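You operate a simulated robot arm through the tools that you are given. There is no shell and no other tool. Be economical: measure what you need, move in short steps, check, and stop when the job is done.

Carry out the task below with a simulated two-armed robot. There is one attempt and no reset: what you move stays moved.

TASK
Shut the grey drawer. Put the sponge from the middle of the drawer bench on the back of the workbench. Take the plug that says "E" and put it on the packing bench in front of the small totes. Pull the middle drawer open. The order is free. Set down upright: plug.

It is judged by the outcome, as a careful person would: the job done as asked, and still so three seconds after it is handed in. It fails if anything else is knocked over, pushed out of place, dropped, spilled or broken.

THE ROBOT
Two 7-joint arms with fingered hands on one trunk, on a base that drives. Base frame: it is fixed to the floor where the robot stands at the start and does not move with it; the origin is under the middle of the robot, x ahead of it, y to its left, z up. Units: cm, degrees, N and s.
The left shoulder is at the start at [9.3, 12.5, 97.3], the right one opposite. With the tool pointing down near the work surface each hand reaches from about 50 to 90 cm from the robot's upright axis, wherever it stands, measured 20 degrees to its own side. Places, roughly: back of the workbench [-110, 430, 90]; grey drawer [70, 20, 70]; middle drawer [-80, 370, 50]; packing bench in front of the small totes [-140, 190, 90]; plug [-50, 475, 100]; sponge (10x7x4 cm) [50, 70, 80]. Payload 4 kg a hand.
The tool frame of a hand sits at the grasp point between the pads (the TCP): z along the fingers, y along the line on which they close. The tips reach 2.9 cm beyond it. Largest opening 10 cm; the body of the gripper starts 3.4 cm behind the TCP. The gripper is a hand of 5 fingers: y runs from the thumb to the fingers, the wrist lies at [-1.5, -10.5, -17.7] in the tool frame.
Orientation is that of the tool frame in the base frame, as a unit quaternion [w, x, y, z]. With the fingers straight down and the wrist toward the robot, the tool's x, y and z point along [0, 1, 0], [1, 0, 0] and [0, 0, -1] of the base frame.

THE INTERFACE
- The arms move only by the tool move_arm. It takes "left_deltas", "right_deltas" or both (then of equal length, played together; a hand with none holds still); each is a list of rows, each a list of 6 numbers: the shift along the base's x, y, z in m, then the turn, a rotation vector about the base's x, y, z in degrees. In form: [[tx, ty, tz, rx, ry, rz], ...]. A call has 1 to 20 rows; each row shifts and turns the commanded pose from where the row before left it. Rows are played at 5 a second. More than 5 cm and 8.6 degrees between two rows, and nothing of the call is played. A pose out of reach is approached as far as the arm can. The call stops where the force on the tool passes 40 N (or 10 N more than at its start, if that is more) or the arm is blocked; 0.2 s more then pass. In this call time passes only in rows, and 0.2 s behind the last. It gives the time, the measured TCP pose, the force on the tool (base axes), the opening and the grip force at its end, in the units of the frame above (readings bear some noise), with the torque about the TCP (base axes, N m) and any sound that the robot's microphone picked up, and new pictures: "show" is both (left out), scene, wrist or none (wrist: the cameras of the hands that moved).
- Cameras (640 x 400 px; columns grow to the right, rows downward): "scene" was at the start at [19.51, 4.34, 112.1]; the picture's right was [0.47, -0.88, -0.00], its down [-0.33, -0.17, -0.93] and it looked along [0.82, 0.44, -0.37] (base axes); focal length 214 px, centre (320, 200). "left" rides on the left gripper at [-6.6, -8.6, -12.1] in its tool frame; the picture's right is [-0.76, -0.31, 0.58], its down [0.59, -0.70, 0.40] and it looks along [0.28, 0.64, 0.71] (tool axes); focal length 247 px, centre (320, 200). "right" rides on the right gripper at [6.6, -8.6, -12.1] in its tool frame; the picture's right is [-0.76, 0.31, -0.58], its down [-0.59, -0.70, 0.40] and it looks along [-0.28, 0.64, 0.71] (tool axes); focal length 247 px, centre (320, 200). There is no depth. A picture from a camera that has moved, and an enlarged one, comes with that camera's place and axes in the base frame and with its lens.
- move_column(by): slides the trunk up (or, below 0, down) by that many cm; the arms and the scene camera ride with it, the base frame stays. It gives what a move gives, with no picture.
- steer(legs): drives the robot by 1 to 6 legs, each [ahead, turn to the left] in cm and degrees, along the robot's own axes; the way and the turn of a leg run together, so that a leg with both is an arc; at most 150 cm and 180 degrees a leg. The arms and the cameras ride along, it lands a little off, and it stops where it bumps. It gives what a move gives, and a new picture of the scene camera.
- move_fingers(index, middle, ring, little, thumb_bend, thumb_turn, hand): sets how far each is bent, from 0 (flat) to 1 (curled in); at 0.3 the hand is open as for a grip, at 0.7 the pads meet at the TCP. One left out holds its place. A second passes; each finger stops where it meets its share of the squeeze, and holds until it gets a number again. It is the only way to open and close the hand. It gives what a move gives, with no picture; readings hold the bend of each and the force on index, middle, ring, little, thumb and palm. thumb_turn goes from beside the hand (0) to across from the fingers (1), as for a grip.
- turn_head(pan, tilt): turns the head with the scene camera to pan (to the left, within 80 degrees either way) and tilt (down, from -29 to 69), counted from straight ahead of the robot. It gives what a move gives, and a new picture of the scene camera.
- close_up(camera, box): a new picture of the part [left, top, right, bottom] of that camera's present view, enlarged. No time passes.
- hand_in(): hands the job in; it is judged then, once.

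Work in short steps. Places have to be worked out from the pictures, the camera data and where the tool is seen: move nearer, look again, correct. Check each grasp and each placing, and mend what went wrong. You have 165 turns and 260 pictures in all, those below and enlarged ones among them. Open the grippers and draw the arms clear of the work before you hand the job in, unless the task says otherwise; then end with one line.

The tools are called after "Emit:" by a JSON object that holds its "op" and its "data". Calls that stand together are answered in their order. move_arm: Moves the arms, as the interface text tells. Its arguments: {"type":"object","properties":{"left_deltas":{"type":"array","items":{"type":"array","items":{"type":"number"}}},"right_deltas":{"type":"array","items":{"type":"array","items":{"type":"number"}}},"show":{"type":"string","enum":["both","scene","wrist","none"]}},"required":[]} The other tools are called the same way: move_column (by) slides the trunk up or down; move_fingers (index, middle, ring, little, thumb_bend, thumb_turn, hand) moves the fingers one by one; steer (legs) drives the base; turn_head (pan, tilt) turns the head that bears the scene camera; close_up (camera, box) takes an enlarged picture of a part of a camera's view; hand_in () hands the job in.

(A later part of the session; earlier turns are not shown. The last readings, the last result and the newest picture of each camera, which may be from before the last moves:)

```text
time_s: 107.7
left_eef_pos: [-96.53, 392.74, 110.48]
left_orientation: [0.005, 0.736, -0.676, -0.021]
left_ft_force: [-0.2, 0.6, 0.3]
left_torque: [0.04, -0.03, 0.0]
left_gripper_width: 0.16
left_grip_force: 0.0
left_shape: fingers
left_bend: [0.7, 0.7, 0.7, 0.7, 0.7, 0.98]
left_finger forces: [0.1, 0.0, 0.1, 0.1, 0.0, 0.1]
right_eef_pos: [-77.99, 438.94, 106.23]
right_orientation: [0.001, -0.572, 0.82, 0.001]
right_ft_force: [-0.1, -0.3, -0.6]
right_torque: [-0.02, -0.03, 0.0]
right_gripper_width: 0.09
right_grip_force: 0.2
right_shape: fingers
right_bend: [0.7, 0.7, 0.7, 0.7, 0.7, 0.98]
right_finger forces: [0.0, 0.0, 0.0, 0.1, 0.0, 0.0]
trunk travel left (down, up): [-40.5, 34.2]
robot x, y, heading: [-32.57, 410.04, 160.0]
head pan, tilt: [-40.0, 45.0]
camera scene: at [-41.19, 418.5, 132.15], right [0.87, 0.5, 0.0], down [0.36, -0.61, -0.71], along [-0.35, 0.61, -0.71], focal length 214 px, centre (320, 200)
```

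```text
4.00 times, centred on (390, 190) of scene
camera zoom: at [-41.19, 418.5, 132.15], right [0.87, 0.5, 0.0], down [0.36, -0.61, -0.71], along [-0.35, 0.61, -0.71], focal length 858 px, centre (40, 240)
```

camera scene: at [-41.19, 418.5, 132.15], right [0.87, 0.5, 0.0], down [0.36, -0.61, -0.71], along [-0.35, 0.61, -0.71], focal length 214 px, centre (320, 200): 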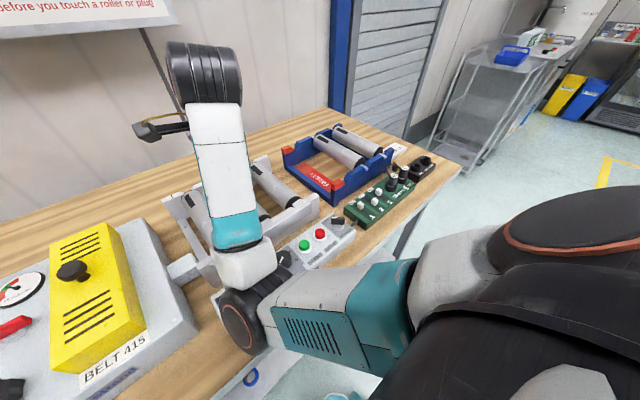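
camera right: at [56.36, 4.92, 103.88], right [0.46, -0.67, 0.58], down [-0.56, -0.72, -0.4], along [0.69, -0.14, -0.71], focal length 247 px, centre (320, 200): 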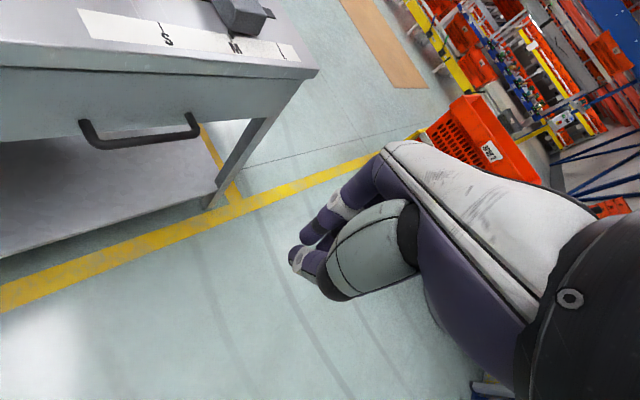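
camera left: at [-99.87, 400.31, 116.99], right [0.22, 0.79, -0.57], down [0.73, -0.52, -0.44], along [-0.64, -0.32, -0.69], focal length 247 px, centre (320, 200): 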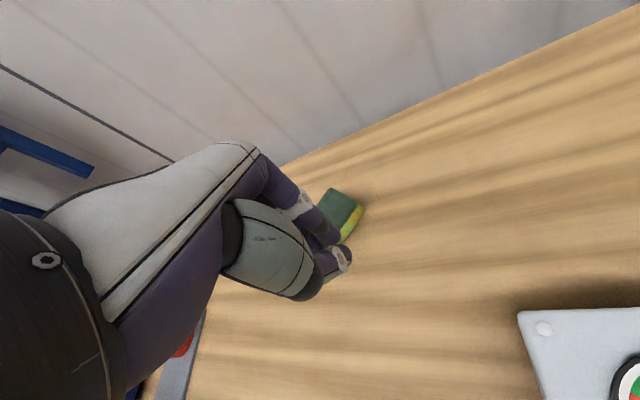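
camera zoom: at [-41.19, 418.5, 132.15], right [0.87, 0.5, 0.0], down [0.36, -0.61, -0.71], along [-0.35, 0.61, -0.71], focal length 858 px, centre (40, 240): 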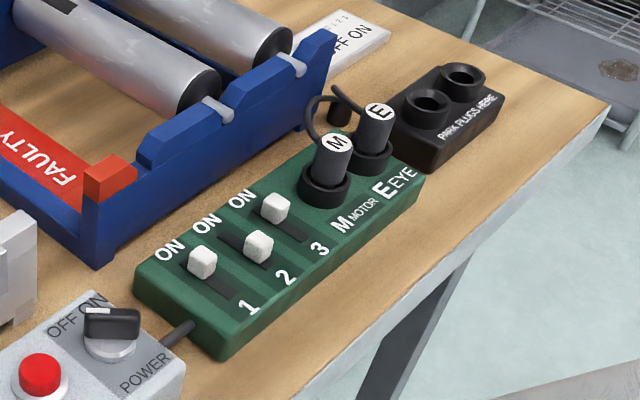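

Plugs M and E sit upright in sockets on the green panel, ~5.8 cm apart. I'll approach from the side (heading along the bench) so the left hand closes along the M–E line. Raise the trunk, back off, turn right.

Emit:
{"op": "move_column", "data": {"by": 16}}

Emit:
{"op": "steer", "data": {"legs": [[-18, 0], [0, -85]]}}

Emit:
{"op": "turn_head", "data": {"pan": 40, "tilt": 45}}

```text
time_s: 109.5
left_eef_pos: [-96.33, 393.01, 126.97]
left_orientation: [0.007, 0.735, -0.678, -0.021]
left_ft_force: [0.0, -0.8, 0.0]
left_torque: [0.01, 0.01, 0.0]
left_gripper_width: 0.15
left_grip_force: 0.1
left_shape: fingers
left_bend: [0.7, 0.7, 0.7, 0.7, 0.7, 0.98]
left_finger forces: [0.0, 0.0, 0.0, 0.0, 0.1, 0.0]
right_eef_pos: [-77.82, 438.97, 122.22]
right_orientation: [0.002, -0.572, 0.82, 0.001]
right_ft_force: [0.6, 0.2, -0.3]
right_torque: [0.01, -0.03, 0.01]
right_gripper_width: 0.16
right_grip_force: 0.0
right_shape: fingers
right_bend: [0.7, 0.7, 0.7, 0.7, 0.7, 0.98]
right_finger forces: [0.1, 0.1, 0.1, 0.0, 0.0, 0.0]
trunk travel left (down, up): [-56.5, 18.2]
robot x, y, heading: [-32.7, 409.82, 160.1]
head pan, tilt: [-40.0, 45.0]
```

```text
time_s: 114.8
left_eef_pos: [-37.13, 465.72, 126.87]
left_orientation: [0.01, -0.082, 0.996, 0.02]
left_ft_force: [-0.5, -0.2, -0.2]
left_torque: [-0.01, 0.02, -0.02]
left_gripper_width: 0.15
left_grip_force: 0.0
left_shape: fingers
left_bend: [0.7, 0.7, 0.7, 0.7, 0.7, 0.98]
left_finger forces: [0.1, 0.0, 0.1, 0.1, 0.0, 0.0]
right_eef_pos: [10.03, 450.97, 122.41]
right_orientation: [0.002, 0.135, 0.991, 0.0]
right_ft_force: [0.7, 0.6, -0.2]
right_torque: [-0.07, -0.01, 0.01]
right_gripper_width: 0.15
right_grip_force: 0.1
right_shape: fingers
right_bend: [0.7, 0.7, 0.7, 0.7, 0.7, 0.98]
right_finger forces: [0.0, 0.0, 0.1, 0.0, 0.1, 0.1]
trunk travel left (down, up): [-56.5, 18.2]
robot x, y, heading: [-15.1, 403.55, 74.9]
head pan, tilt: [-40.0, 45.0]
camera scene: at [-7.74, 410.98, 148.3], right [0.57, -0.82, 0.0], down [-0.58, -0.4, -0.71], along [0.58, 0.4, -0.71], focal length 214 px, centre (320, 200)
```

scene: 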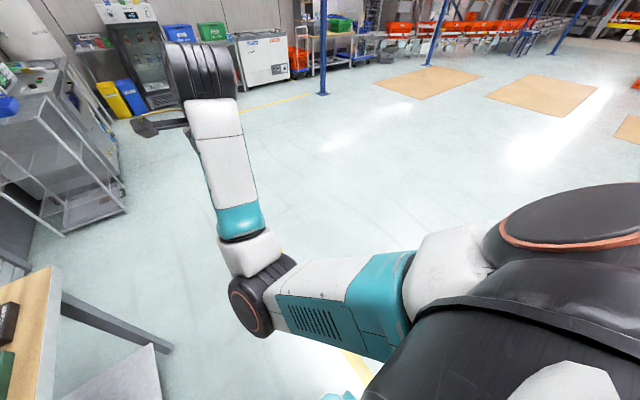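

```text
time_s: 116.3
left_eef_pos: [-37.28, 465.78, 126.94]
left_orientation: [0.01, -0.081, 0.996, 0.02]
left_ft_force: [-0.7, -0.5, 0.3]
left_torque: [0.01, -0.03, 0.0]
left_gripper_width: 0.12
left_grip_force: 0.1
left_shape: fingers
left_bend: [0.7, 0.7, 0.7, 0.7, 0.7, 0.98]
left_finger forces: [0.0, 0.0, 0.1, 0.1, 0.0, 0.0]
right_eef_pos: [9.94, 450.93, 122.42]
right_orientation: [0.002, 0.135, 0.991, 0.0]
right_ft_force: [-0.5, 0.3, 0.2]
right_torque: [0.03, -0.01, -0.02]
right_gripper_width: 0.14
right_grip_force: 0.1
right_shape: fingers
right_bend: [0.7, 0.7, 0.7, 0.7, 0.7, 0.98]
right_finger forces: [0.1, 0.0, 0.0, 0.0, 0.1, 0.0]
trunk travel left (down, up): [-56.5, 18.2]
robot x, y, heading: [-15.23, 403.8, 74.7]
head pan, tilt: [40.0, 45.0]
camera scene: at [-17.83, 413.75, 148.3], right [0.91, 0.42, 0.0], down [0.29, -0.64, -0.71], along [-0.29, 0.64, -0.71], focal length 214 px, centre (320, 200)
```

scene: 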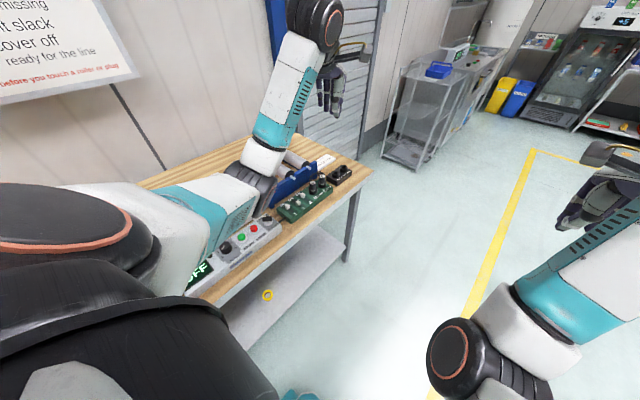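

Zoom in on the plugs from here and take the wrist view.

Emit:
{"op": "close_up", "data": {"camera": "scene", "box": [260, 140, 380, 240]}}

Emit:
{"op": "close_up", "data": {"camera": "left", "box": [0, 0, 640, 400]}}

```text
4.00 times, centred on (320, 190) of scene
camera zoom: at [-17.83, 413.75, 148.3], right [0.91, 0.42, 0.0], down [0.29, -0.64, -0.71], along [-0.29, 0.64, -0.71], focal length 858 px, centre (320, 240)
```

zoom: 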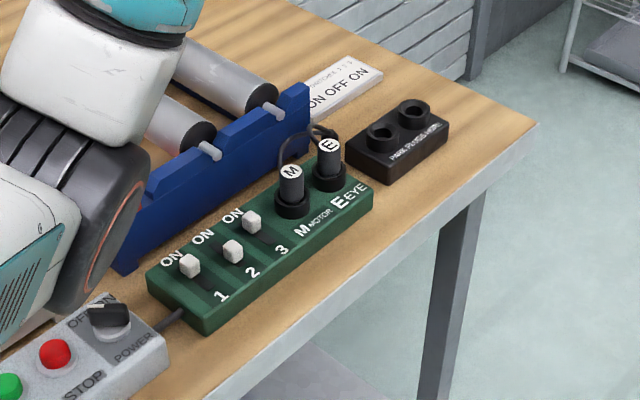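

```text
1.00 times, centred on (320, 200) of left (not enlarged: the box is as wide or as high as the picture)
camera zoom: at [-29.5, 457.96, 138.86], right [0.81, -0.16, -0.57], down [-0.46, -0.77, -0.44], along [-0.37, 0.62, -0.69], focal length 247 px, centre (320, 200)
```

zoom: 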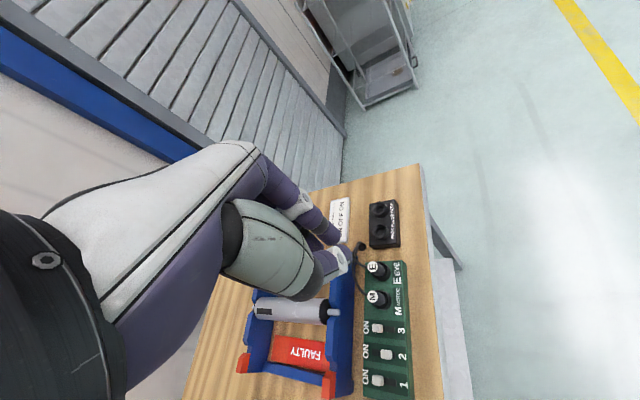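

E's top triangulates to ≈(-45.4,477,92), M ≈(-46.5,471). Pre-shape the left hand to a ~6 cm opening, rotate −20° to align with the M–E line and come above E.

Emit:
{"op": "move_fingers", "data": {"hand": "left", "index": 0.5, "middle": 0.5, "ring": 0.5, "little": 0.5, "thumb_bend": 0.5}}

Emit:
{"op": "move_arm", "data": {"left_deltas": [[-0.0135, 0.0187, -0.025, 0, 0, -3.4], [-0.0135, 0.0187, -0.025, 0, 0, -3.4], [-0.0135, 0.0187, -0.025, 0, 0, -3.4], [-0.0135, 0.0187, -0.025, 0, 0, -3.4], [-0.0135, 0.0187, -0.025, 0, 0, -3.4], [-0.0135, 0.0187, -0.025, 0, 0, -3.4]]}}

```text
time_s: 117.3
left_eef_pos: [-37.15, 465.8, 126.95]
left_orientation: [0.009, -0.082, 0.996, 0.02]
left_ft_force: [0.4, 0.1, 0.7]
left_torque: [-0.03, 0.03, 0.01]
left_gripper_width: 4.99
left_grip_force: 0.1
left_shape: fingers
left_bend: [0.5, 0.5, 0.5, 0.5, 0.5, 0.98]
left_finger forces: [0.1, 0.0, 0.0, 0.0, 0.1, 0.1]
right_eef_pos: [10.21, 451.01, 122.34]
right_orientation: [0.002, 0.134, 0.991, -0.001]
right_ft_force: [0.3, -0.2, -0.2]
right_torque: [-0.01, -0.01, 0.01]
right_gripper_width: 0.15
right_grip_force: 0.0
right_shape: fingers
right_bend: [0.7, 0.7, 0.7, 0.7, 0.7, 0.98]
right_finger forces: [0.1, 0.0, 0.0, 0.0, 0.0, 0.0]
trunk travel left (down, up): [-56.5, 18.2]
robot x, y, heading: [-15.22, 403.5, 74.6]
head pan, tilt: [40.0, 45.0]
```

```text
time_s: 118.7
left_eef_pos: [-45.24, 477.02, 111.55]
left_orientation: [0.012, 0.096, 0.995, 0.018]
left_ft_force: [0.1, -0.2, 1.1]
left_torque: [-0.02, 0.02, 0.02]
left_gripper_width: 4.98
left_grip_force: 0.0
left_shape: fingers
left_bend: [0.5, 0.5, 0.5, 0.5, 0.5, 0.98]
left_finger forces: [0.0, 0.1, 0.0, 0.1, 0.1, 0.0]
right_eef_pos: [10.07, 450.99, 122.42]
right_orientation: [0.002, 0.134, 0.991, 0.0]
right_ft_force: [0.3, -0.7, -0.4]
right_torque: [-0.01, 0.03, 0.0]
right_gripper_width: 0.14
right_grip_force: 0.1
right_shape: fingers
right_bend: [0.7, 0.7, 0.7, 0.7, 0.7, 0.98]
right_finger forces: [0.1, 0.0, 0.0, 0.0, 0.0, 0.0]
trunk travel left (down, up): [-56.5, 18.2]
robot x, y, heading: [-15.69, 403.5, 74.7]
head pan, tilt: [40.0, 45.0]
camera scene: at [-17.87, 413.81, 148.29], right [0.91, 0.42, 0.0], down [0.29, -0.64, -0.71], along [-0.29, 0.64, -0.71], focal length 214 px, centre (320, 200)
camera left: at [-40.77, 467.02, 123.62], right [0.7, -0.43, -0.57], down [-0.7, -0.56, -0.44], along [-0.13, 0.71, -0.69], focal length 247 px, centre (320, 200)
```

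scene: 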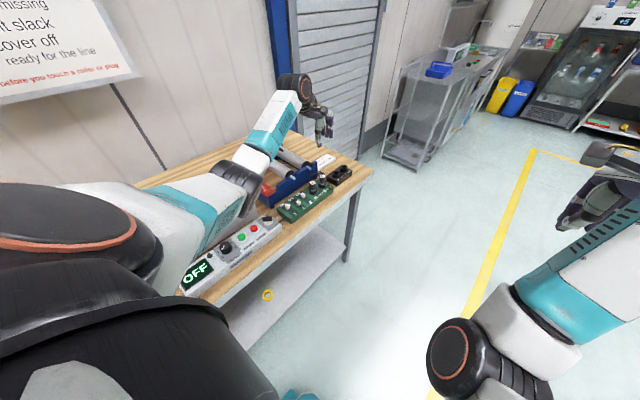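
left: 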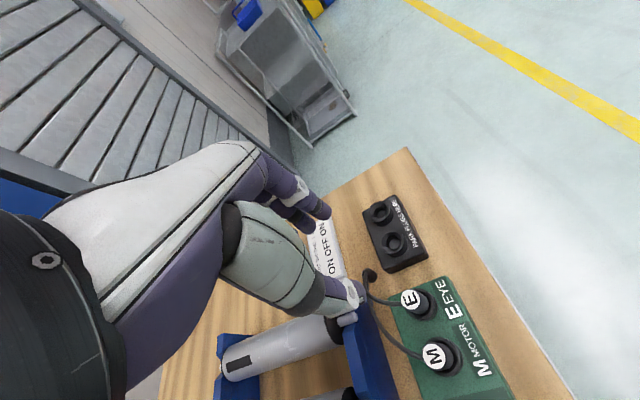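

E confirmed at (-45.3,476.7), top z≈92. Rotate −8° more and descend to a few cm above.

Emit:
{"op": "move_arm", "data": {"left_deltas": [[0, 0, -0.03, 0, 0, -4], [0, -0.003, -0.03, 0, 0, -4], [0, 0, -0.03, 0, 0, 0], [0, 0, -0.02, 0, 0, 0]]}}

Emit:
{"op": "close_up", "data": {"camera": "scene", "box": [260, 120, 380, 220]}}

```text
time_s: 119.7
left_eef_pos: [-45.35, 476.91, 100.99]
left_orientation: [0.014, 0.166, 0.986, 0.017]
left_ft_force: [0.5, -0.4, 0.6]
left_torque: [0.02, 0.01, -0.01]
left_gripper_width: 4.98
left_grip_force: 0.1
left_shape: fingers
left_bend: [0.5, 0.5, 0.5, 0.5, 0.5, 0.98]
left_finger forces: [0.0, 0.0, 0.1, 0.0, 0.0, 0.1]
right_eef_pos: [10.14, 450.93, 122.29]
right_orientation: [0.002, 0.135, 0.991, 0.0]
right_ft_force: [-0.2, -0.8, 0.7]
right_torque: [-0.03, -0.02, 0.0]
right_gripper_width: 0.12
right_grip_force: 0.1
right_shape: fingers
right_bend: [0.7, 0.7, 0.7, 0.7, 0.7, 0.98]
right_finger forces: [0.0, 0.1, 0.0, 0.0, 0.0, 0.0]
trunk travel left (down, up): [-56.5, 18.2]
robot x, y, heading: [-15.07, 403.76, 74.3]
head pan, tilt: [40.0, 45.0]
camera scene: at [-17.85, 413.73, 148.3], right [0.91, 0.42, 0.0], down [0.29, -0.64, -0.71], along [-0.29, 0.64, -0.71], focal length 214 px, centre (320, 200)
camera left: at [-42.31, 466.26, 112.84], right [0.63, -0.52, -0.57], down [-0.77, -0.46, -0.44], along [-0.04, 0.72, -0.69], focal length 247 px, centre (320, 200)
```

scene: 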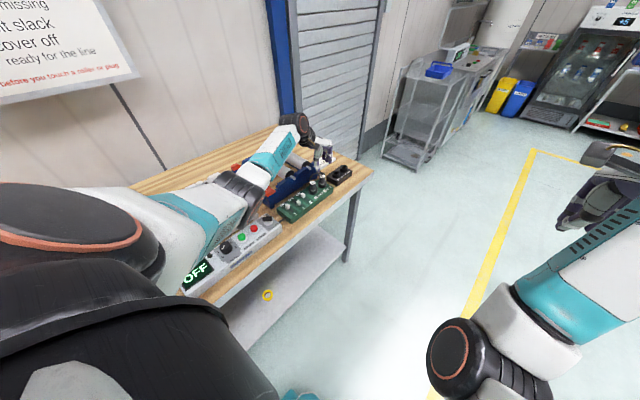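
left: 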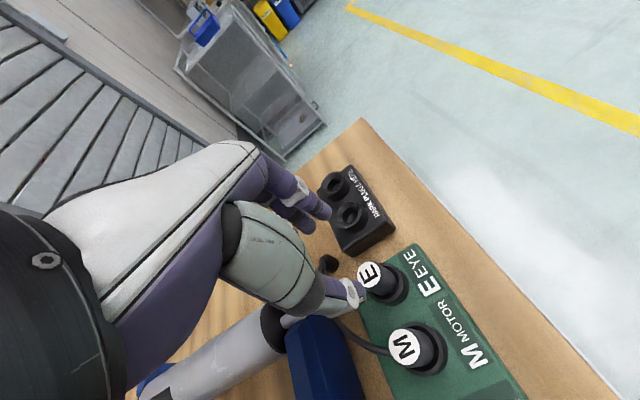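

```text
4.00 times, centred on (320, 170) of scene
camera zoom: at [-17.85, 413.73, 148.3], right [0.91, 0.42, 0.0], down [0.29, -0.64, -0.71], along [-0.29, 0.64, -0.71], focal length 858 px, centre (320, 320)
```

zoom: 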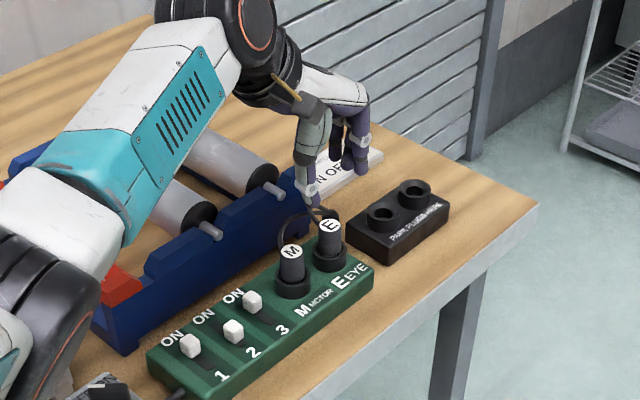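

Let me look closely at the plug cords before going in.

Emit:
{"op": "close_up", "data": {"camera": "left", "box": [290, 210, 450, 390]}}

Emit:
{"op": "close_up", "data": {"camera": "scene", "box": [300, 150, 360, 200]}}

```text
2.22 times, centred on (370, 300) of left
camera zoom: at [-42.31, 466.26, 112.84], right [0.63, -0.52, -0.57], down [-0.77, -0.46, -0.44], along [-0.04, 0.72, -0.69], focal length 549 px, centre (209, -22)
```

zoom: 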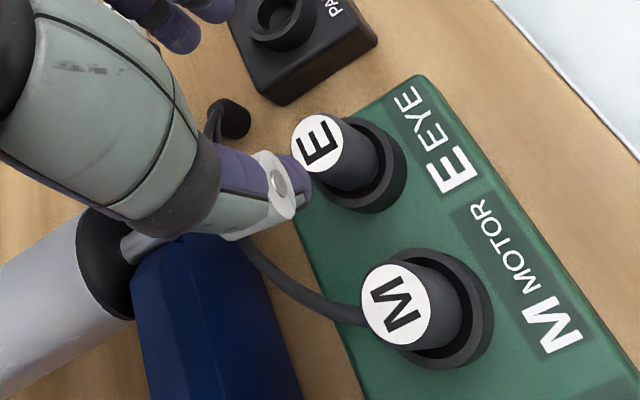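

```text
8.00 times, centred on (330, 175) of scene
camera zoom: at [-17.85, 413.73, 148.3], right [0.91, 0.42, 0.0], down [0.29, -0.64, -0.71], along [-0.29, 0.64, -0.71], focal length 1716 px, centre (240, 400)
```

zoom: 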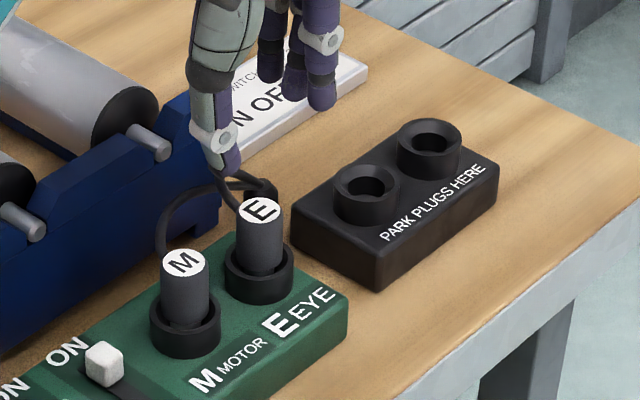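

Cords run from the plug tops toward the back-right. A closing line near 30° keeps fingers and thumb off both cords and M. Raise a bit and rotate the hand −40°.

Emit:
{"op": "move_arm", "data": {"left_deltas": [[0, 0, 0.03, 0, 0, -6], [0, 0, 0.02, 0, 0, -7], [0, 0, 0, 0, 0, -7], [0, 0, 0, 0, 0, -7], [0, 0, 0, 0, 0, -7], [0, 0, 0, 0, 0, -6]]}}

Emit:
{"op": "close_up", "data": {"camera": "scene", "box": [260, 110, 380, 210]}}

```text
time_s: 121.1
left_eef_pos: [-45.01, 475.81, 106.14]
left_orientation: [0.019, 0.493, 0.87, 0.012]
left_ft_force: [-0.4, -0.8, 0.1]
left_torque: [0.0, -0.02, 0.0]
left_gripper_width: 4.99
left_grip_force: 0.0
left_shape: fingers
left_bend: [0.5, 0.5, 0.5, 0.5, 0.5, 0.98]
left_finger forces: [0.0, 0.0, 0.0, 0.0, 0.0, 0.0]
left hand out of reach, approached as far as the arm can: row 6
right_eef_pos: [10.07, 451.0, 122.35]
right_orientation: [0.001, 0.135, 0.991, 0.0]
right_ft_force: [0.7, -0.1, -0.1]
right_torque: [0.0, 0.02, 0.01]
right_gripper_width: 0.15
right_grip_force: 0.1
right_shape: fingers
right_bend: [0.7, 0.7, 0.7, 0.7, 0.7, 0.98]
right_finger forces: [0.0, 0.0, 0.0, 0.0, 0.0, 0.0]
trunk travel left (down, up): [-56.5, 18.2]
robot x, y, heading: [-15.3, 403.81, 74.6]
head pan, tilt: [40.0, 45.0]
camera scene: at [-17.91, 413.7, 148.3], right [0.91, 0.42, 0.0], down [0.29, -0.64, -0.71], along [-0.29, 0.64, -0.71], focal length 214 px, centre (320, 200)
camera left: at [-49.56, 465.78, 118.0], right [0.15, -0.81, -0.57], down [-0.89, 0.15, -0.44], along [0.44, 0.57, -0.69], focal length 247 px, centre (320, 200)
```

scene: 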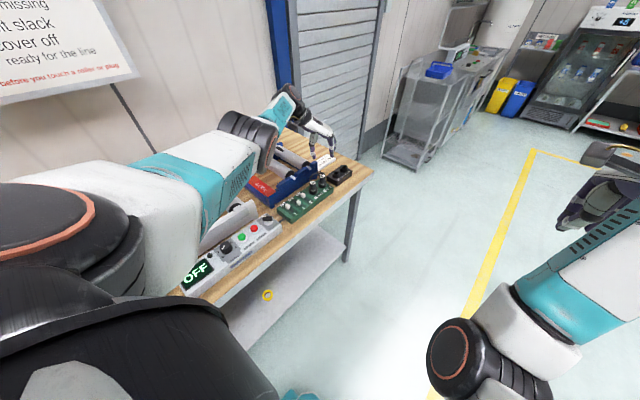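
left: 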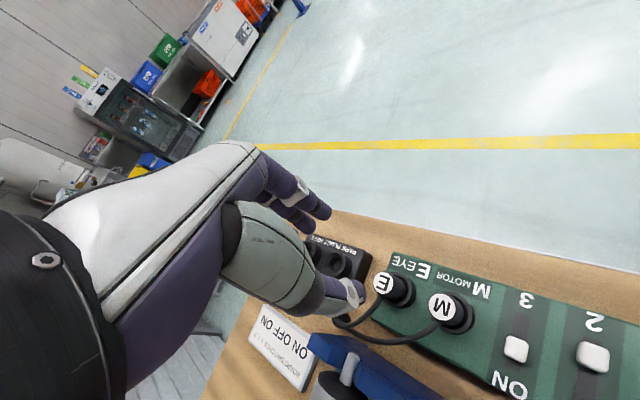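

```text
4.00 times, centred on (320, 160) of scene
camera zoom: at [-17.91, 413.7, 148.3], right [0.91, 0.42, 0.0], down [0.29, -0.64, -0.71], along [-0.29, 0.64, -0.71], focal length 858 px, centre (320, 360)
```

zoom: 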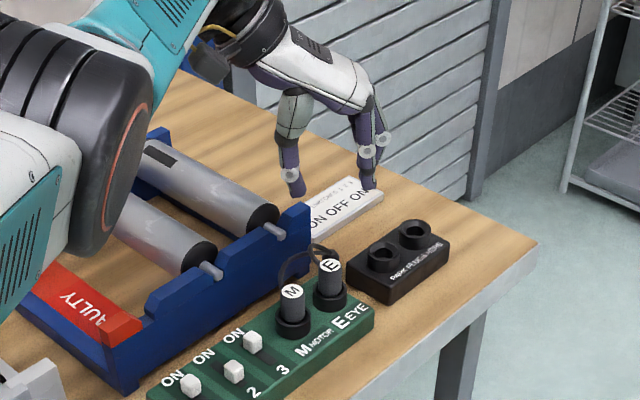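

Aligned: closing line at 31°, cords clear. Correct by (0.2,0.9) and descend to z≈96 to check.

Emit:
{"op": "move_arm", "data": {"left_deltas": [[0.002, 0.009, -0.03, 0, 0, 0], [0, 0, -0.03, 0, 0, 0], [0, 0, -0.03, 0, 0, 0]]}}

Emit:
{"op": "close_up", "data": {"camera": "scene", "box": [260, 120, 380, 220]}}

```text
time_s: 121.9
left_eef_pos: [-43.55, 474.18, 98.16]
left_orientation: [0.019, 0.493, 0.87, 0.012]
left_ft_force: [-0.7, 0.0, -0.2]
left_torque: [-0.02, 0.01, -0.01]
left_gripper_width: 5.01
left_grip_force: 0.2
left_shape: fingers
left_bend: [0.5, 0.5, 0.5, 0.5, 0.5, 0.98]
left_finger forces: [0.0, 0.0, 0.1, 0.0, 0.1, 0.1]
left hand out of reach, approached as far as the arm can: row 1, 2, 3
right_eef_pos: [10.11, 450.92, 122.37]
right_orientation: [0.001, 0.135, 0.991, -0.001]
right_ft_force: [0.1, -0.9, 0.0]
right_torque: [-0.01, 0.01, 0.01]
right_gripper_width: 0.11
right_grip_force: 0.0
right_shape: fingers
right_bend: [0.7, 0.7, 0.7, 0.7, 0.7, 0.98]
right_finger forces: [0.0, 0.0, 0.0, 0.0, 0.0, 0.0]
trunk travel left (down, up): [-56.5, 18.2]
robot x, y, heading: [-15.55, 403.9, 74.5]
head pan, tilt: [40.0, 45.0]
camera scene: at [-17.75, 413.76, 148.3], right [0.91, 0.42, 0.0], down [0.29, -0.64, -0.71], along [-0.29, 0.64, -0.71], focal length 214 px, centre (320, 200)
camera left: at [-47.96, 464.24, 110.13], right [0.15, -0.81, -0.57], down [-0.89, 0.14, -0.44], along [0.43, 0.57, -0.69], focal length 247 px, centre (320, 200)
```

scene: 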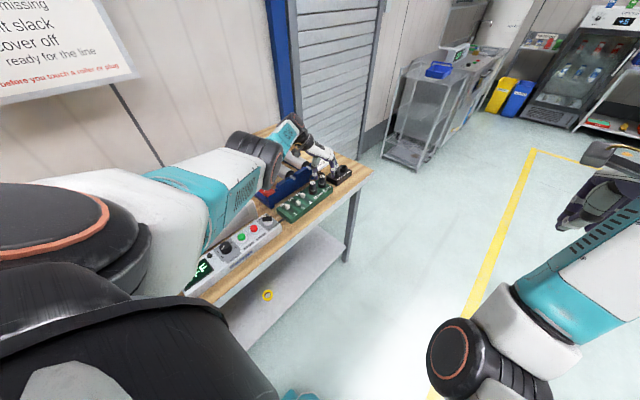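
left: 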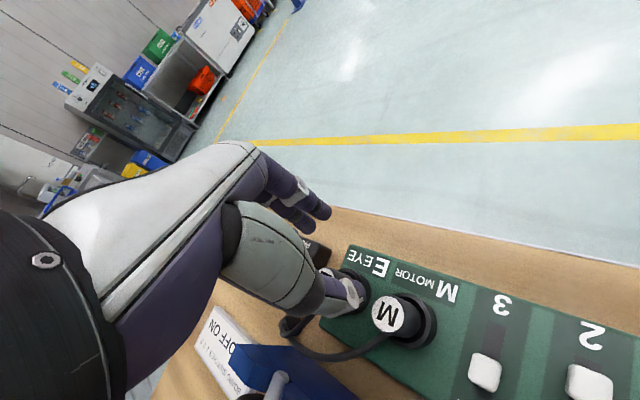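

```text
4.00 times, centred on (320, 170) of scene
camera zoom: at [-17.75, 413.76, 148.3], right [0.91, 0.42, 0.0], down [0.29, -0.64, -0.71], along [-0.29, 0.64, -0.71], focal length 858 px, centre (320, 320)
```

zoom: 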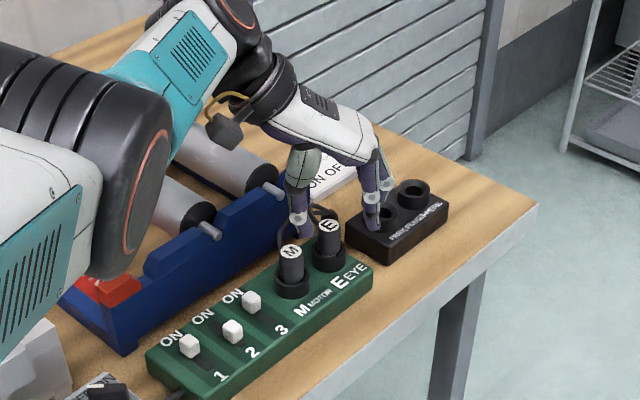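

Reach gives out at that wrist angle. Compromise: raise, rotate back to ~52° (still clear of E's cord), then re-centre.

Emit:
{"op": "move_arm", "data": {"left_deltas": [[0, 0, 0.04, 0, 0, 0], [0, 0, 0.04, 0, 0, 7], [-0.005, 0.01, 0, 0, 0, 7], [-0.005, 0.01, 0, 0, 0, 7], [-0.005, 0.005, 0, 0, 0, 0]], "show": "wrist"}}

```text
time_s: 123.1
left_eef_pos: [-45.23, 476.64, 106.24]
left_orientation: [0.016, 0.325, 0.946, 0.015]
left_ft_force: [0.6, 0.2, -0.2]
left_torque: [-0.01, -0.01, -0.01]
left_gripper_width: 5.01
left_grip_force: 0.0
left_shape: fingers
left_bend: [0.5, 0.5, 0.5, 0.5, 0.5, 0.98]
left_finger forces: [0.0, 0.0, 0.0, 0.0, 0.0, 0.1]
right_eef_pos: [10.16, 451.01, 122.34]
right_orientation: [0.002, 0.135, 0.991, 0.0]
right_ft_force: [0.1, 0.2, 0.4]
right_torque: [-0.01, 0.04, 0.02]
right_gripper_width: 0.14
right_grip_force: 0.0
right_shape: fingers
right_bend: [0.7, 0.7, 0.7, 0.7, 0.7, 0.98]
right_finger forces: [0.1, 0.0, 0.0, 0.0, 0.0, 0.1]
trunk travel left (down, up): [-56.5, 18.2]
robot x, y, heading: [-15.24, 403.64, 74.6]
head pan, tilt: [40.0, 45.0]
camera left: at [-45.81, 465.71, 118.17], right [0.43, -0.7, -0.57], down [-0.88, -0.19, -0.44], along [0.2, 0.69, -0.69], focal length 247 px, centre (320, 200)
```

left: 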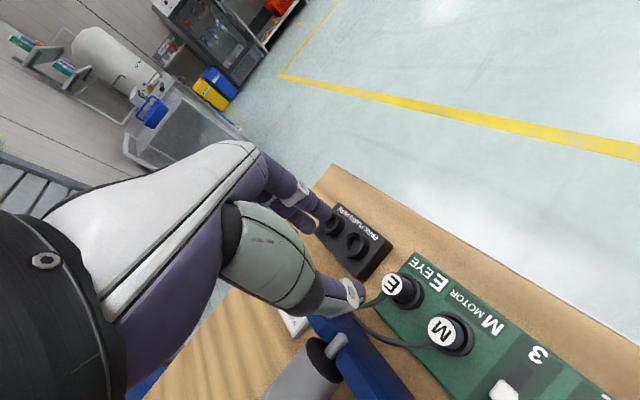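

TCP is centred on E at 52°. Descend stepwise.

Emit:
{"op": "move_arm", "data": {"left_deltas": [[0, 0.001, -0.03, 0, 0, 0], [0, 0, -0.03, 0, 0, 0], [0, 0, -0.03, 0, 0, 0]]}}

Emit:
{"op": "close_up", "data": {"camera": "scene", "box": [280, 135, 360, 202]}}

```text
time_s: 123.9
left_eef_pos: [-45.3, 476.79, 97.33]
left_orientation: [0.018, 0.325, 0.945, 0.015]
left_ft_force: [0.2, -1.2, 0.1]
left_torque: [0.01, 0.0, 0.05]
left_gripper_width: 5.0
left_grip_force: 0.2
left_shape: fingers
left_bend: [0.5, 0.5, 0.5, 0.5, 0.5, 0.98]
left_finger forces: [0.0, 0.0, 0.1, 0.0, 0.1, 0.0]
right_eef_pos: [10.0, 451.15, 122.39]
right_orientation: [0.001, 0.135, 0.991, -0.001]
right_ft_force: [0.2, 0.7, -0.5]
right_torque: [0.01, 0.0, 0.01]
right_gripper_width: 0.16
right_grip_force: 0.0
right_shape: fingers
right_bend: [0.7, 0.7, 0.7, 0.7, 0.7, 0.98]
right_finger forces: [0.0, 0.0, 0.0, 0.0, 0.0, 0.1]
trunk travel left (down, up): [-56.5, 18.2]
robot x, y, heading: [-14.85, 403.68, 74.9]
head pan, tilt: [40.0, 45.0]
camera scene: at [-17.82, 413.82, 148.29], right [0.91, 0.42, 0.0], down [0.29, -0.64, -0.71], along [-0.29, 0.64, -0.71], focal length 214 px, centre (320, 200)
camera left: at [-45.9, 465.9, 109.34], right [0.43, -0.7, -0.57], down [-0.88, -0.18, -0.44], along [0.2, 0.69, -0.69], focal length 247 px, centre (320, 200)
```

scene: 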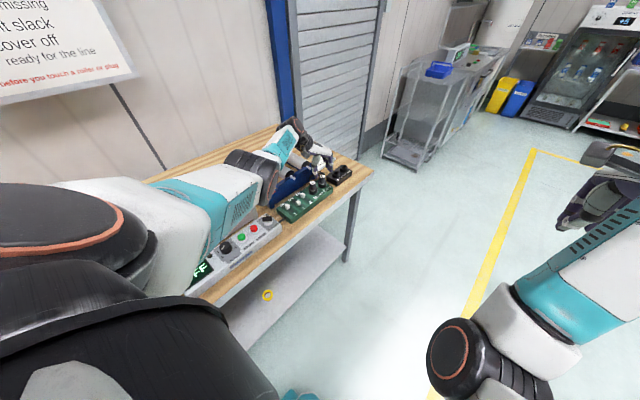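
left: 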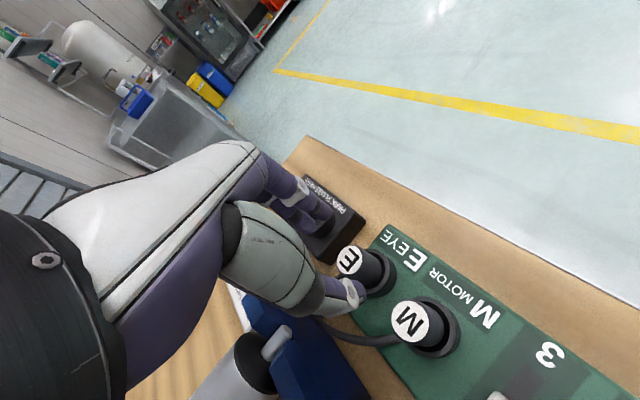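

```text
5.97 times, centred on (320, 168) of scene
camera zoom: at [-17.82, 413.82, 148.29], right [0.91, 0.42, 0.0], down [0.29, -0.64, -0.71], along [-0.29, 0.64, -0.71], focal length 1280 px, centre (320, 388)
```

zoom: 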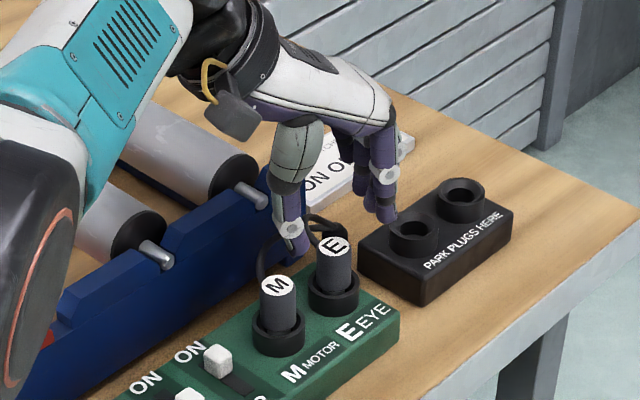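

Fingertips would come near the parking box, so I narrow the hand slightly (plug ≈2.8 cm) and descend to z≈93.

Emit:
{"op": "move_fingers", "data": {"hand": "left", "index": 0.54, "middle": 0.54, "ring": 0.54, "little": 0.54, "thumb_bend": 0.54}}

Emit:
{"op": "move_arm", "data": {"left_deltas": [[0, 0.003, -0.02, 0, 0, 0], [0, 0, -0.012, 0, 0, 0], [0, 0, -0.012, 0, 0, 0]]}}

Emit:
{"op": "close_up", "data": {"camera": "scene", "box": [280, 135, 360, 202]}}

```text
time_s: 124.9
left_eef_pos: [-45.39, 476.72, 97.45]
left_orientation: [0.017, 0.326, 0.945, 0.015]
left_ft_force: [0.7, 0.7, 0.2]
left_torque: [0.02, 0.0, -0.01]
left_gripper_width: 4.1
left_grip_force: 0.0
left_shape: fingers
left_bend: [0.54, 0.54, 0.54, 0.54, 0.54, 0.98]
left_finger forces: [0.0, 0.0, 0.0, 0.0, 0.0, 0.0]
right_eef_pos: [10.08, 451.0, 122.38]
right_orientation: [0.002, 0.136, 0.991, -0.001]
right_ft_force: [1.0, -0.2, -0.2]
right_torque: [-0.01, -0.03, 0.0]
right_gripper_width: 0.13
right_grip_force: 0.0
right_shape: fingers
right_bend: [0.7, 0.7, 0.7, 0.7, 0.7, 0.98]
right_finger forces: [0.0, 0.0, 0.0, 0.0, 0.0, 0.0]
trunk travel left (down, up): [-56.5, 18.2]
robot x, y, heading: [-15.34, 403.65, 74.6]
head pan, tilt: [40.0, 45.0]
```

```text
time_s: 125.7
left_eef_pos: [-44.11, 476.02, 93.12]
left_orientation: [0.015, 0.325, 0.945, 0.014]
left_ft_force: [0.2, -0.9, -1.2]
left_torque: [0.07, -0.02, 0.03]
left_gripper_width: 4.15
left_grip_force: 0.5
left_shape: fingers
left_bend: [0.54, 0.54, 0.54, 0.54, 0.54, 0.97]
left_finger forces: [0.0, 0.0, 0.0, 0.0, 0.3, 0.0]
left hand out of reach, approached as far as the arm can: row 2
right_eef_pos: [10.17, 450.84, 122.39]
right_orientation: [0.001, 0.135, 0.991, 0.001]
right_ft_force: [1.4, -0.1, 0.3]
right_torque: [0.02, 0.04, -0.02]
right_gripper_width: 0.15
right_grip_force: 0.0
right_shape: fingers
right_bend: [0.7, 0.7, 0.7, 0.7, 0.7, 0.98]
right_finger forces: [0.0, 0.1, 0.0, 0.1, 0.1, 0.1]
trunk travel left (down, up): [-56.5, 18.2]
robot x, y, heading: [-15.15, 403.74, 74.5]
head pan, tilt: [40.0, 45.0]
camera scene: at [-17.75, 413.46, 148.34], right [0.91, 0.42, 0.0], down [0.29, -0.64, -0.71], along [-0.3, 0.64, -0.71], focal length 214 px, centre (320, 200)
camera left: at [-44.76, 465.06, 105.03], right [0.43, -0.7, -0.57], down [-0.88, -0.18, -0.44], along [0.2, 0.69, -0.69], focal length 247 px, centre (320, 200)
```

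scene: 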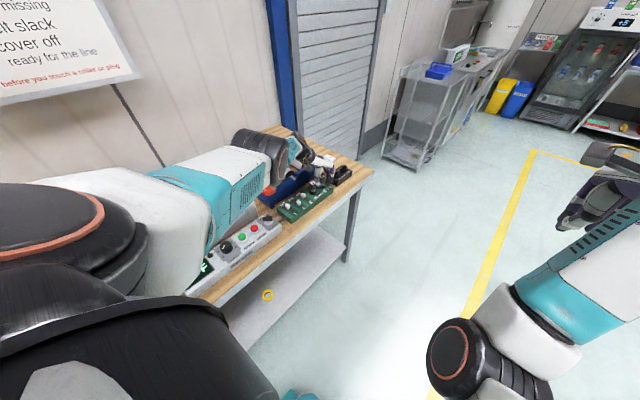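
left: 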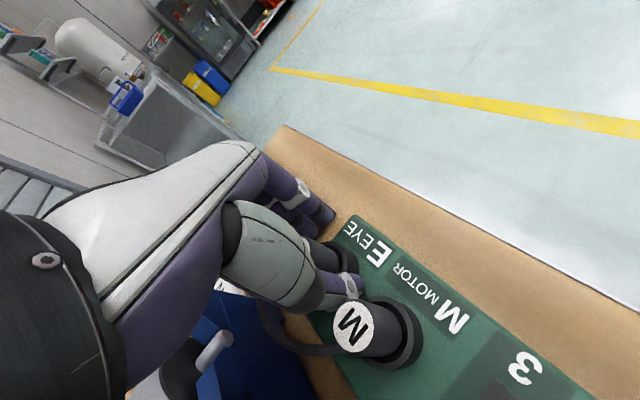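

```text
5.97 times, centred on (320, 168) of scene
camera zoom: at [-17.75, 413.46, 148.34], right [0.91, 0.42, 0.0], down [0.29, -0.64, -0.71], along [-0.3, 0.64, -0.71], focal length 1280 px, centre (320, 388)
```

zoom: 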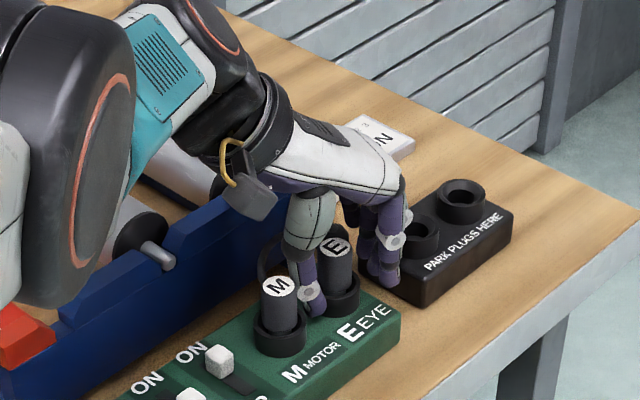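

The arm is at its reach limit and slid 1.4 cm off laterally. I raise the hand, drive 8 cm closer, and redo this with margin.

Emit:
{"op": "move_arm", "data": {"left_deltas": [[0, 0, 0.03, 0, 0, 0], [0, 0, 0.04, 0, 0, 0], [0, 0, 0.04, 0, 0, 0]], "show": "none"}}

Emit:
{"op": "steer", "data": {"legs": [[9, 0]]}}

```text
time_s: 126.5
left_eef_pos: [-45.29, 479.28, 103.13]
left_orientation: [0.017, 0.325, 0.945, 0.013]
left_ft_force: [0.0, 0.0, -0.5]
left_torque: [0.04, -0.03, 0.02]
left_gripper_width: 4.09
left_grip_force: 0.1
left_shape: fingers
left_bend: [0.54, 0.54, 0.54, 0.54, 0.54, 0.98]
left_finger forces: [0.0, 0.0, 0.1, 0.0, 0.0, 0.0]
left hand out of reach, approached as far as the arm can: row 1, 2, 3
right_eef_pos: [10.12, 450.93, 122.44]
right_orientation: [0.001, 0.135, 0.991, 0.001]
right_ft_force: [-0.1, -0.4, -0.3]
right_torque: [0.04, -0.01, 0.0]
right_gripper_width: 0.16
right_grip_force: 0.1
right_shape: fingers
right_bend: [0.7, 0.7, 0.7, 0.7, 0.7, 0.98]
right_finger forces: [0.0, 0.1, 0.0, 0.0, 0.0, 0.1]
trunk travel left (down, up): [-56.5, 18.2]
robot x, y, heading: [-15.46, 403.47, 74.4]
head pan, tilt: [40.0, 45.0]
```

```text
time_s: 127.6
left_eef_pos: [-43.04, 487.49, 103.06]
left_orientation: [0.017, 0.327, 0.945, 0.016]
left_ft_force: [-0.9, -0.1, 0.6]
left_torque: [0.03, 0.0, 0.01]
left_gripper_width: 4.07
left_grip_force: 0.0
left_shape: fingers
left_bend: [0.54, 0.54, 0.54, 0.54, 0.54, 0.98]
left_finger forces: [0.0, 0.0, 0.1, 0.0, 0.0, 0.0]
right_eef_pos: [12.36, 458.89, 122.46]
right_orientation: [0.003, 0.135, 0.991, 0.002]
right_ft_force: [-0.1, -0.7, 0.7]
right_torque: [0.03, -0.02, -0.03]
right_gripper_width: 0.13
right_grip_force: 0.0
right_shape: fingers
right_bend: [0.7, 0.7, 0.7, 0.7, 0.7, 0.98]
right_finger forces: [0.1, 0.0, 0.0, 0.0, 0.1, 0.0]
trunk travel left (down, up): [-56.5, 18.2]
robot x, y, heading: [-12.85, 411.82, 74.7]
head pan, tilt: [40.0, 45.0]
camera scene: at [-15.65, 421.66, 148.33], right [0.91, 0.42, 0.0], down [0.29, -0.64, -0.71], along [-0.29, 0.64, -0.71], focal length 214 px, centre (320, 200)
```

scene: 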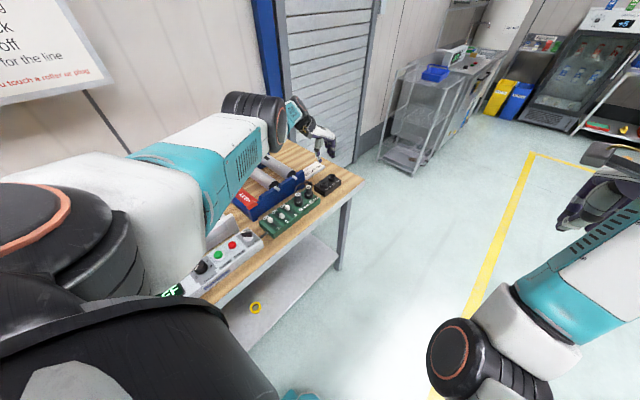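

Move the hand back over E at height and look.

Emit:
{"op": "move_arm", "data": {"left_deltas": [[0, 0, 0.03, 0, 0, 0], [-0.006, -0.035, 0, 0, 0, 0], [-0.008, -0.035, 0, 0, 0, 0], [-0.008, -0.032, 0, 0, 0, 0]]}}

Emit:
{"op": "close_up", "data": {"camera": "scene", "box": [250, 130, 350, 213]}}

```text
time_s: 128.6
left_eef_pos: [-48.64, 485.69, 103.91]
left_orientation: [0.017, 0.326, 0.945, 0.014]
left_ft_force: [-0.4, -0.4, -0.1]
left_torque: [0.03, -0.04, 0.02]
left_gripper_width: 4.08
left_grip_force: 0.0
left_shape: fingers
left_bend: [0.54, 0.54, 0.54, 0.54, 0.54, 0.98]
left_finger forces: [0.1, 0.1, 0.0, 0.0, 0.0, 0.0]
left hand out of reach, approached as far as the arm can: row 1, 2, 3, 4
right_eef_pos: [12.31, 459.06, 122.46]
right_orientation: [0.003, 0.136, 0.991, 0.001]
right_ft_force: [-1.0, 0.3, -0.5]
right_torque: [0.02, 0.04, 0.01]
right_gripper_width: 0.14
right_grip_force: 0.1
right_shape: fingers
right_bend: [0.7, 0.7, 0.7, 0.7, 0.7, 0.98]
right_finger forces: [0.0, 0.0, 0.0, 0.1, 0.0, 0.1]
trunk travel left (down, up): [-56.5, 18.2]
robot x, y, heading: [-13.05, 411.54, 74.3]
head pan, tilt: [40.0, 45.0]
camera scene: at [-15.64, 421.99, 148.3], right [0.91, 0.42, 0.0], down [0.29, -0.64, -0.71], along [-0.29, 0.64, -0.71], focal length 214 px, centre (320, 200)
camera left: at [-49.26, 474.82, 115.86], right [0.43, -0.7, -0.57], down [-0.88, -0.18, -0.44], along [0.2, 0.69, -0.7], focal length 247 px, centre (320, 200)
```

scene: 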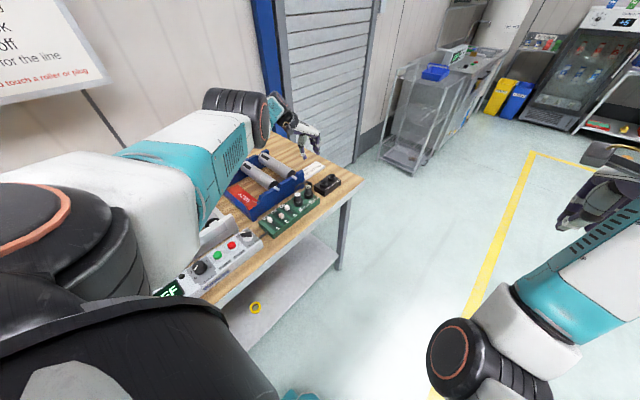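
left: 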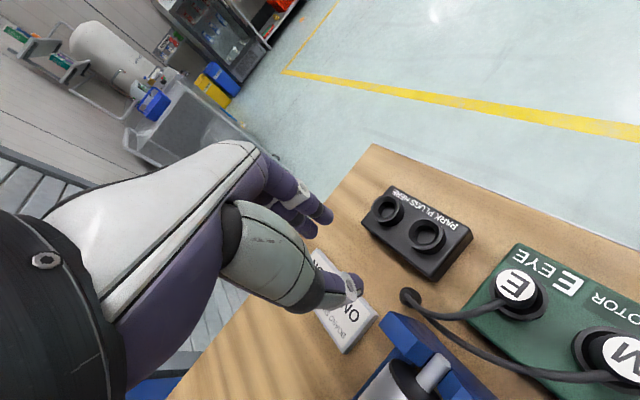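

```text
4.82 times, centred on (300, 172) of scene
camera zoom: at [-15.64, 421.99, 148.3], right [0.91, 0.42, 0.0], down [0.29, -0.64, -0.71], along [-0.29, 0.64, -0.71], focal length 1034 px, centre (416, 337)
```

zoom: 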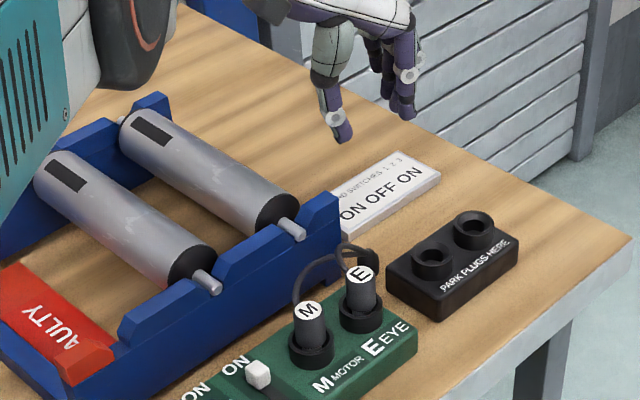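

The elbow has swung out awkwardly. I pull the hand back and up towards a neutral posture to reset the arm's configuration.

Emit:
{"op": "move_arm", "data": {"left_deltas": [[0.01, -0.03, 0.03, 0, 0, 4], [0.01, -0.03, 0.03, 0, 0, 4], [0.01, -0.03, 0.03, 0, 0, 4], [0.01, -0.03, 0.02, 0, 0, 4], [0.01, -0.03, 0.0, 0, 0, 4]]}}

```text
time_s: 129.8
left_eef_pos: [-51.92, 489.67, 112.0]
left_orientation: [0.014, 0.156, 0.987, 0.016]
left_ft_force: [0.6, 0.8, -0.2]
left_torque: [-0.01, 0.02, 0.0]
left_gripper_width: 4.09
left_grip_force: 0.1
left_shape: fingers
left_bend: [0.54, 0.54, 0.54, 0.54, 0.54, 0.98]
left_finger forces: [0.0, 0.0, 0.1, 0.0, 0.1, 0.0]
left hand out of reach, approached as far as the arm can: row 1, 2, 3, 4, 5
right_eef_pos: [12.4, 459.22, 122.39]
right_orientation: [0.001, 0.135, 0.991, 0.0]
right_ft_force: [-0.5, 0.1, 0.5]
right_torque: [-0.03, -0.01, -0.01]
right_gripper_width: 0.11
right_grip_force: 0.0
right_shape: fingers
right_bend: [0.7, 0.7, 0.7, 0.7, 0.7, 0.98]
right_finger forces: [0.0, 0.1, 0.0, 0.1, 0.1, 0.0]
trunk travel left (down, up): [-56.5, 18.2]
robot x, y, heading: [-13.37, 411.82, 74.6]
head pan, tilt: [40.0, 45.0]
camera scene: at [-15.59, 421.99, 148.3], right [0.91, 0.42, 0.0], down [0.29, -0.64, -0.71], along [-0.29, 0.64, -0.71], focal length 214 px, centre (320, 200)
camera left: at [-48.74, 479.17, 123.95], right [0.64, -0.51, -0.57], down [-0.76, -0.47, -0.44], along [-0.05, 0.72, -0.7], focal length 247 px, centre (320, 200)
```

scene: 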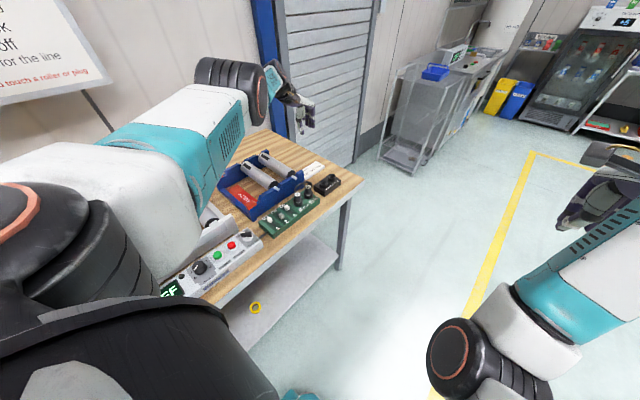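
left: 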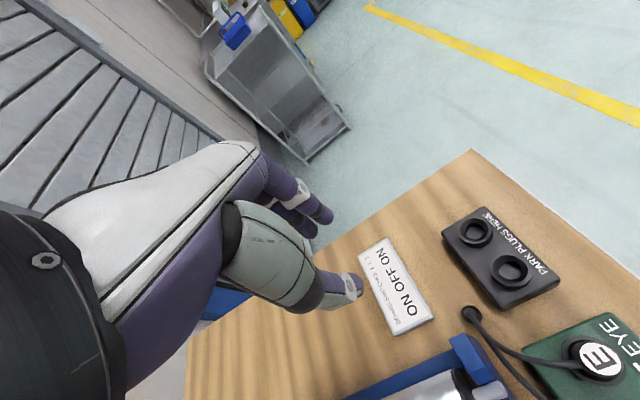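

Try small steps back towards the shoulder.

Emit:
{"op": "move_arm", "data": {"left_deltas": [[0.01, -0.01, 0.01, 0, 0, 3], [0.01, -0.01, 0.01, 0, 0, 3], [0.01, -0.01, 0.01, 0, 0, 3], [0.01, -0.01, 0.01, 0, 0, 3], [0.01, -0.02, 0.01, 0, 0, 3], [0.01, -0.02, 0.01, 0, 0, 3], [0.01, -0.02, 0.01, 0, 0, 3]], "show": "scene"}}

```text
time_s: 131.4
left_eef_pos: [-49.6, 493.57, 117.95]
left_orientation: [0.011, -0.026, 0.999, 0.018]
left_ft_force: [1.1, -0.2, -0.6]
left_torque: [0.0, -0.02, 0.01]
left_gripper_width: 4.09
left_grip_force: 0.1
left_shape: fingers
left_bend: [0.54, 0.54, 0.54, 0.54, 0.54, 0.98]
left_finger forces: [0.0, 0.1, 0.1, 0.0, 0.1, 0.1]
left hand out of reach, approached as far as the arm can: row 1, 2, 3, 4, 5, 6, 7
right_eef_pos: [12.39, 459.18, 122.41]
right_orientation: [0.002, 0.135, 0.991, 0.001]
right_ft_force: [0.2, 0.4, 0.3]
right_torque: [-0.01, 0.01, 0.02]
right_gripper_width: 0.18
right_grip_force: 0.1
right_shape: fingers
right_bend: [0.7, 0.7, 0.7, 0.7, 0.7, 0.98]
right_finger forces: [0.0, 0.0, 0.1, 0.0, 0.0, 0.0]
trunk travel left (down, up): [-56.5, 18.2]
robot x, y, heading: [-12.94, 411.82, 74.5]
head pan, tilt: [40.0, 45.0]
camera scene: at [-15.56, 421.96, 148.3], right [0.91, 0.42, 0.0], down [0.29, -0.64, -0.71], along [-0.29, 0.64, -0.71], focal length 214 px, centre (320, 200)
```

scene: 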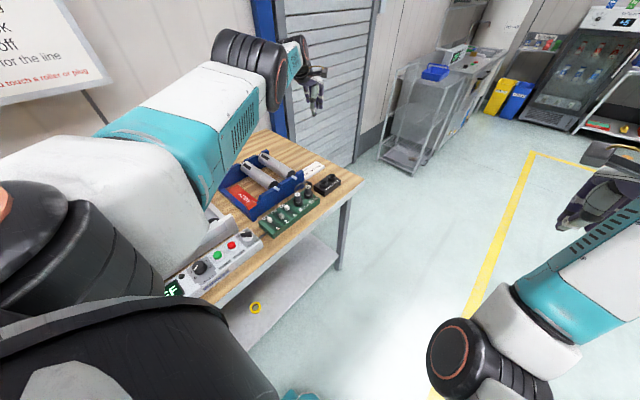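

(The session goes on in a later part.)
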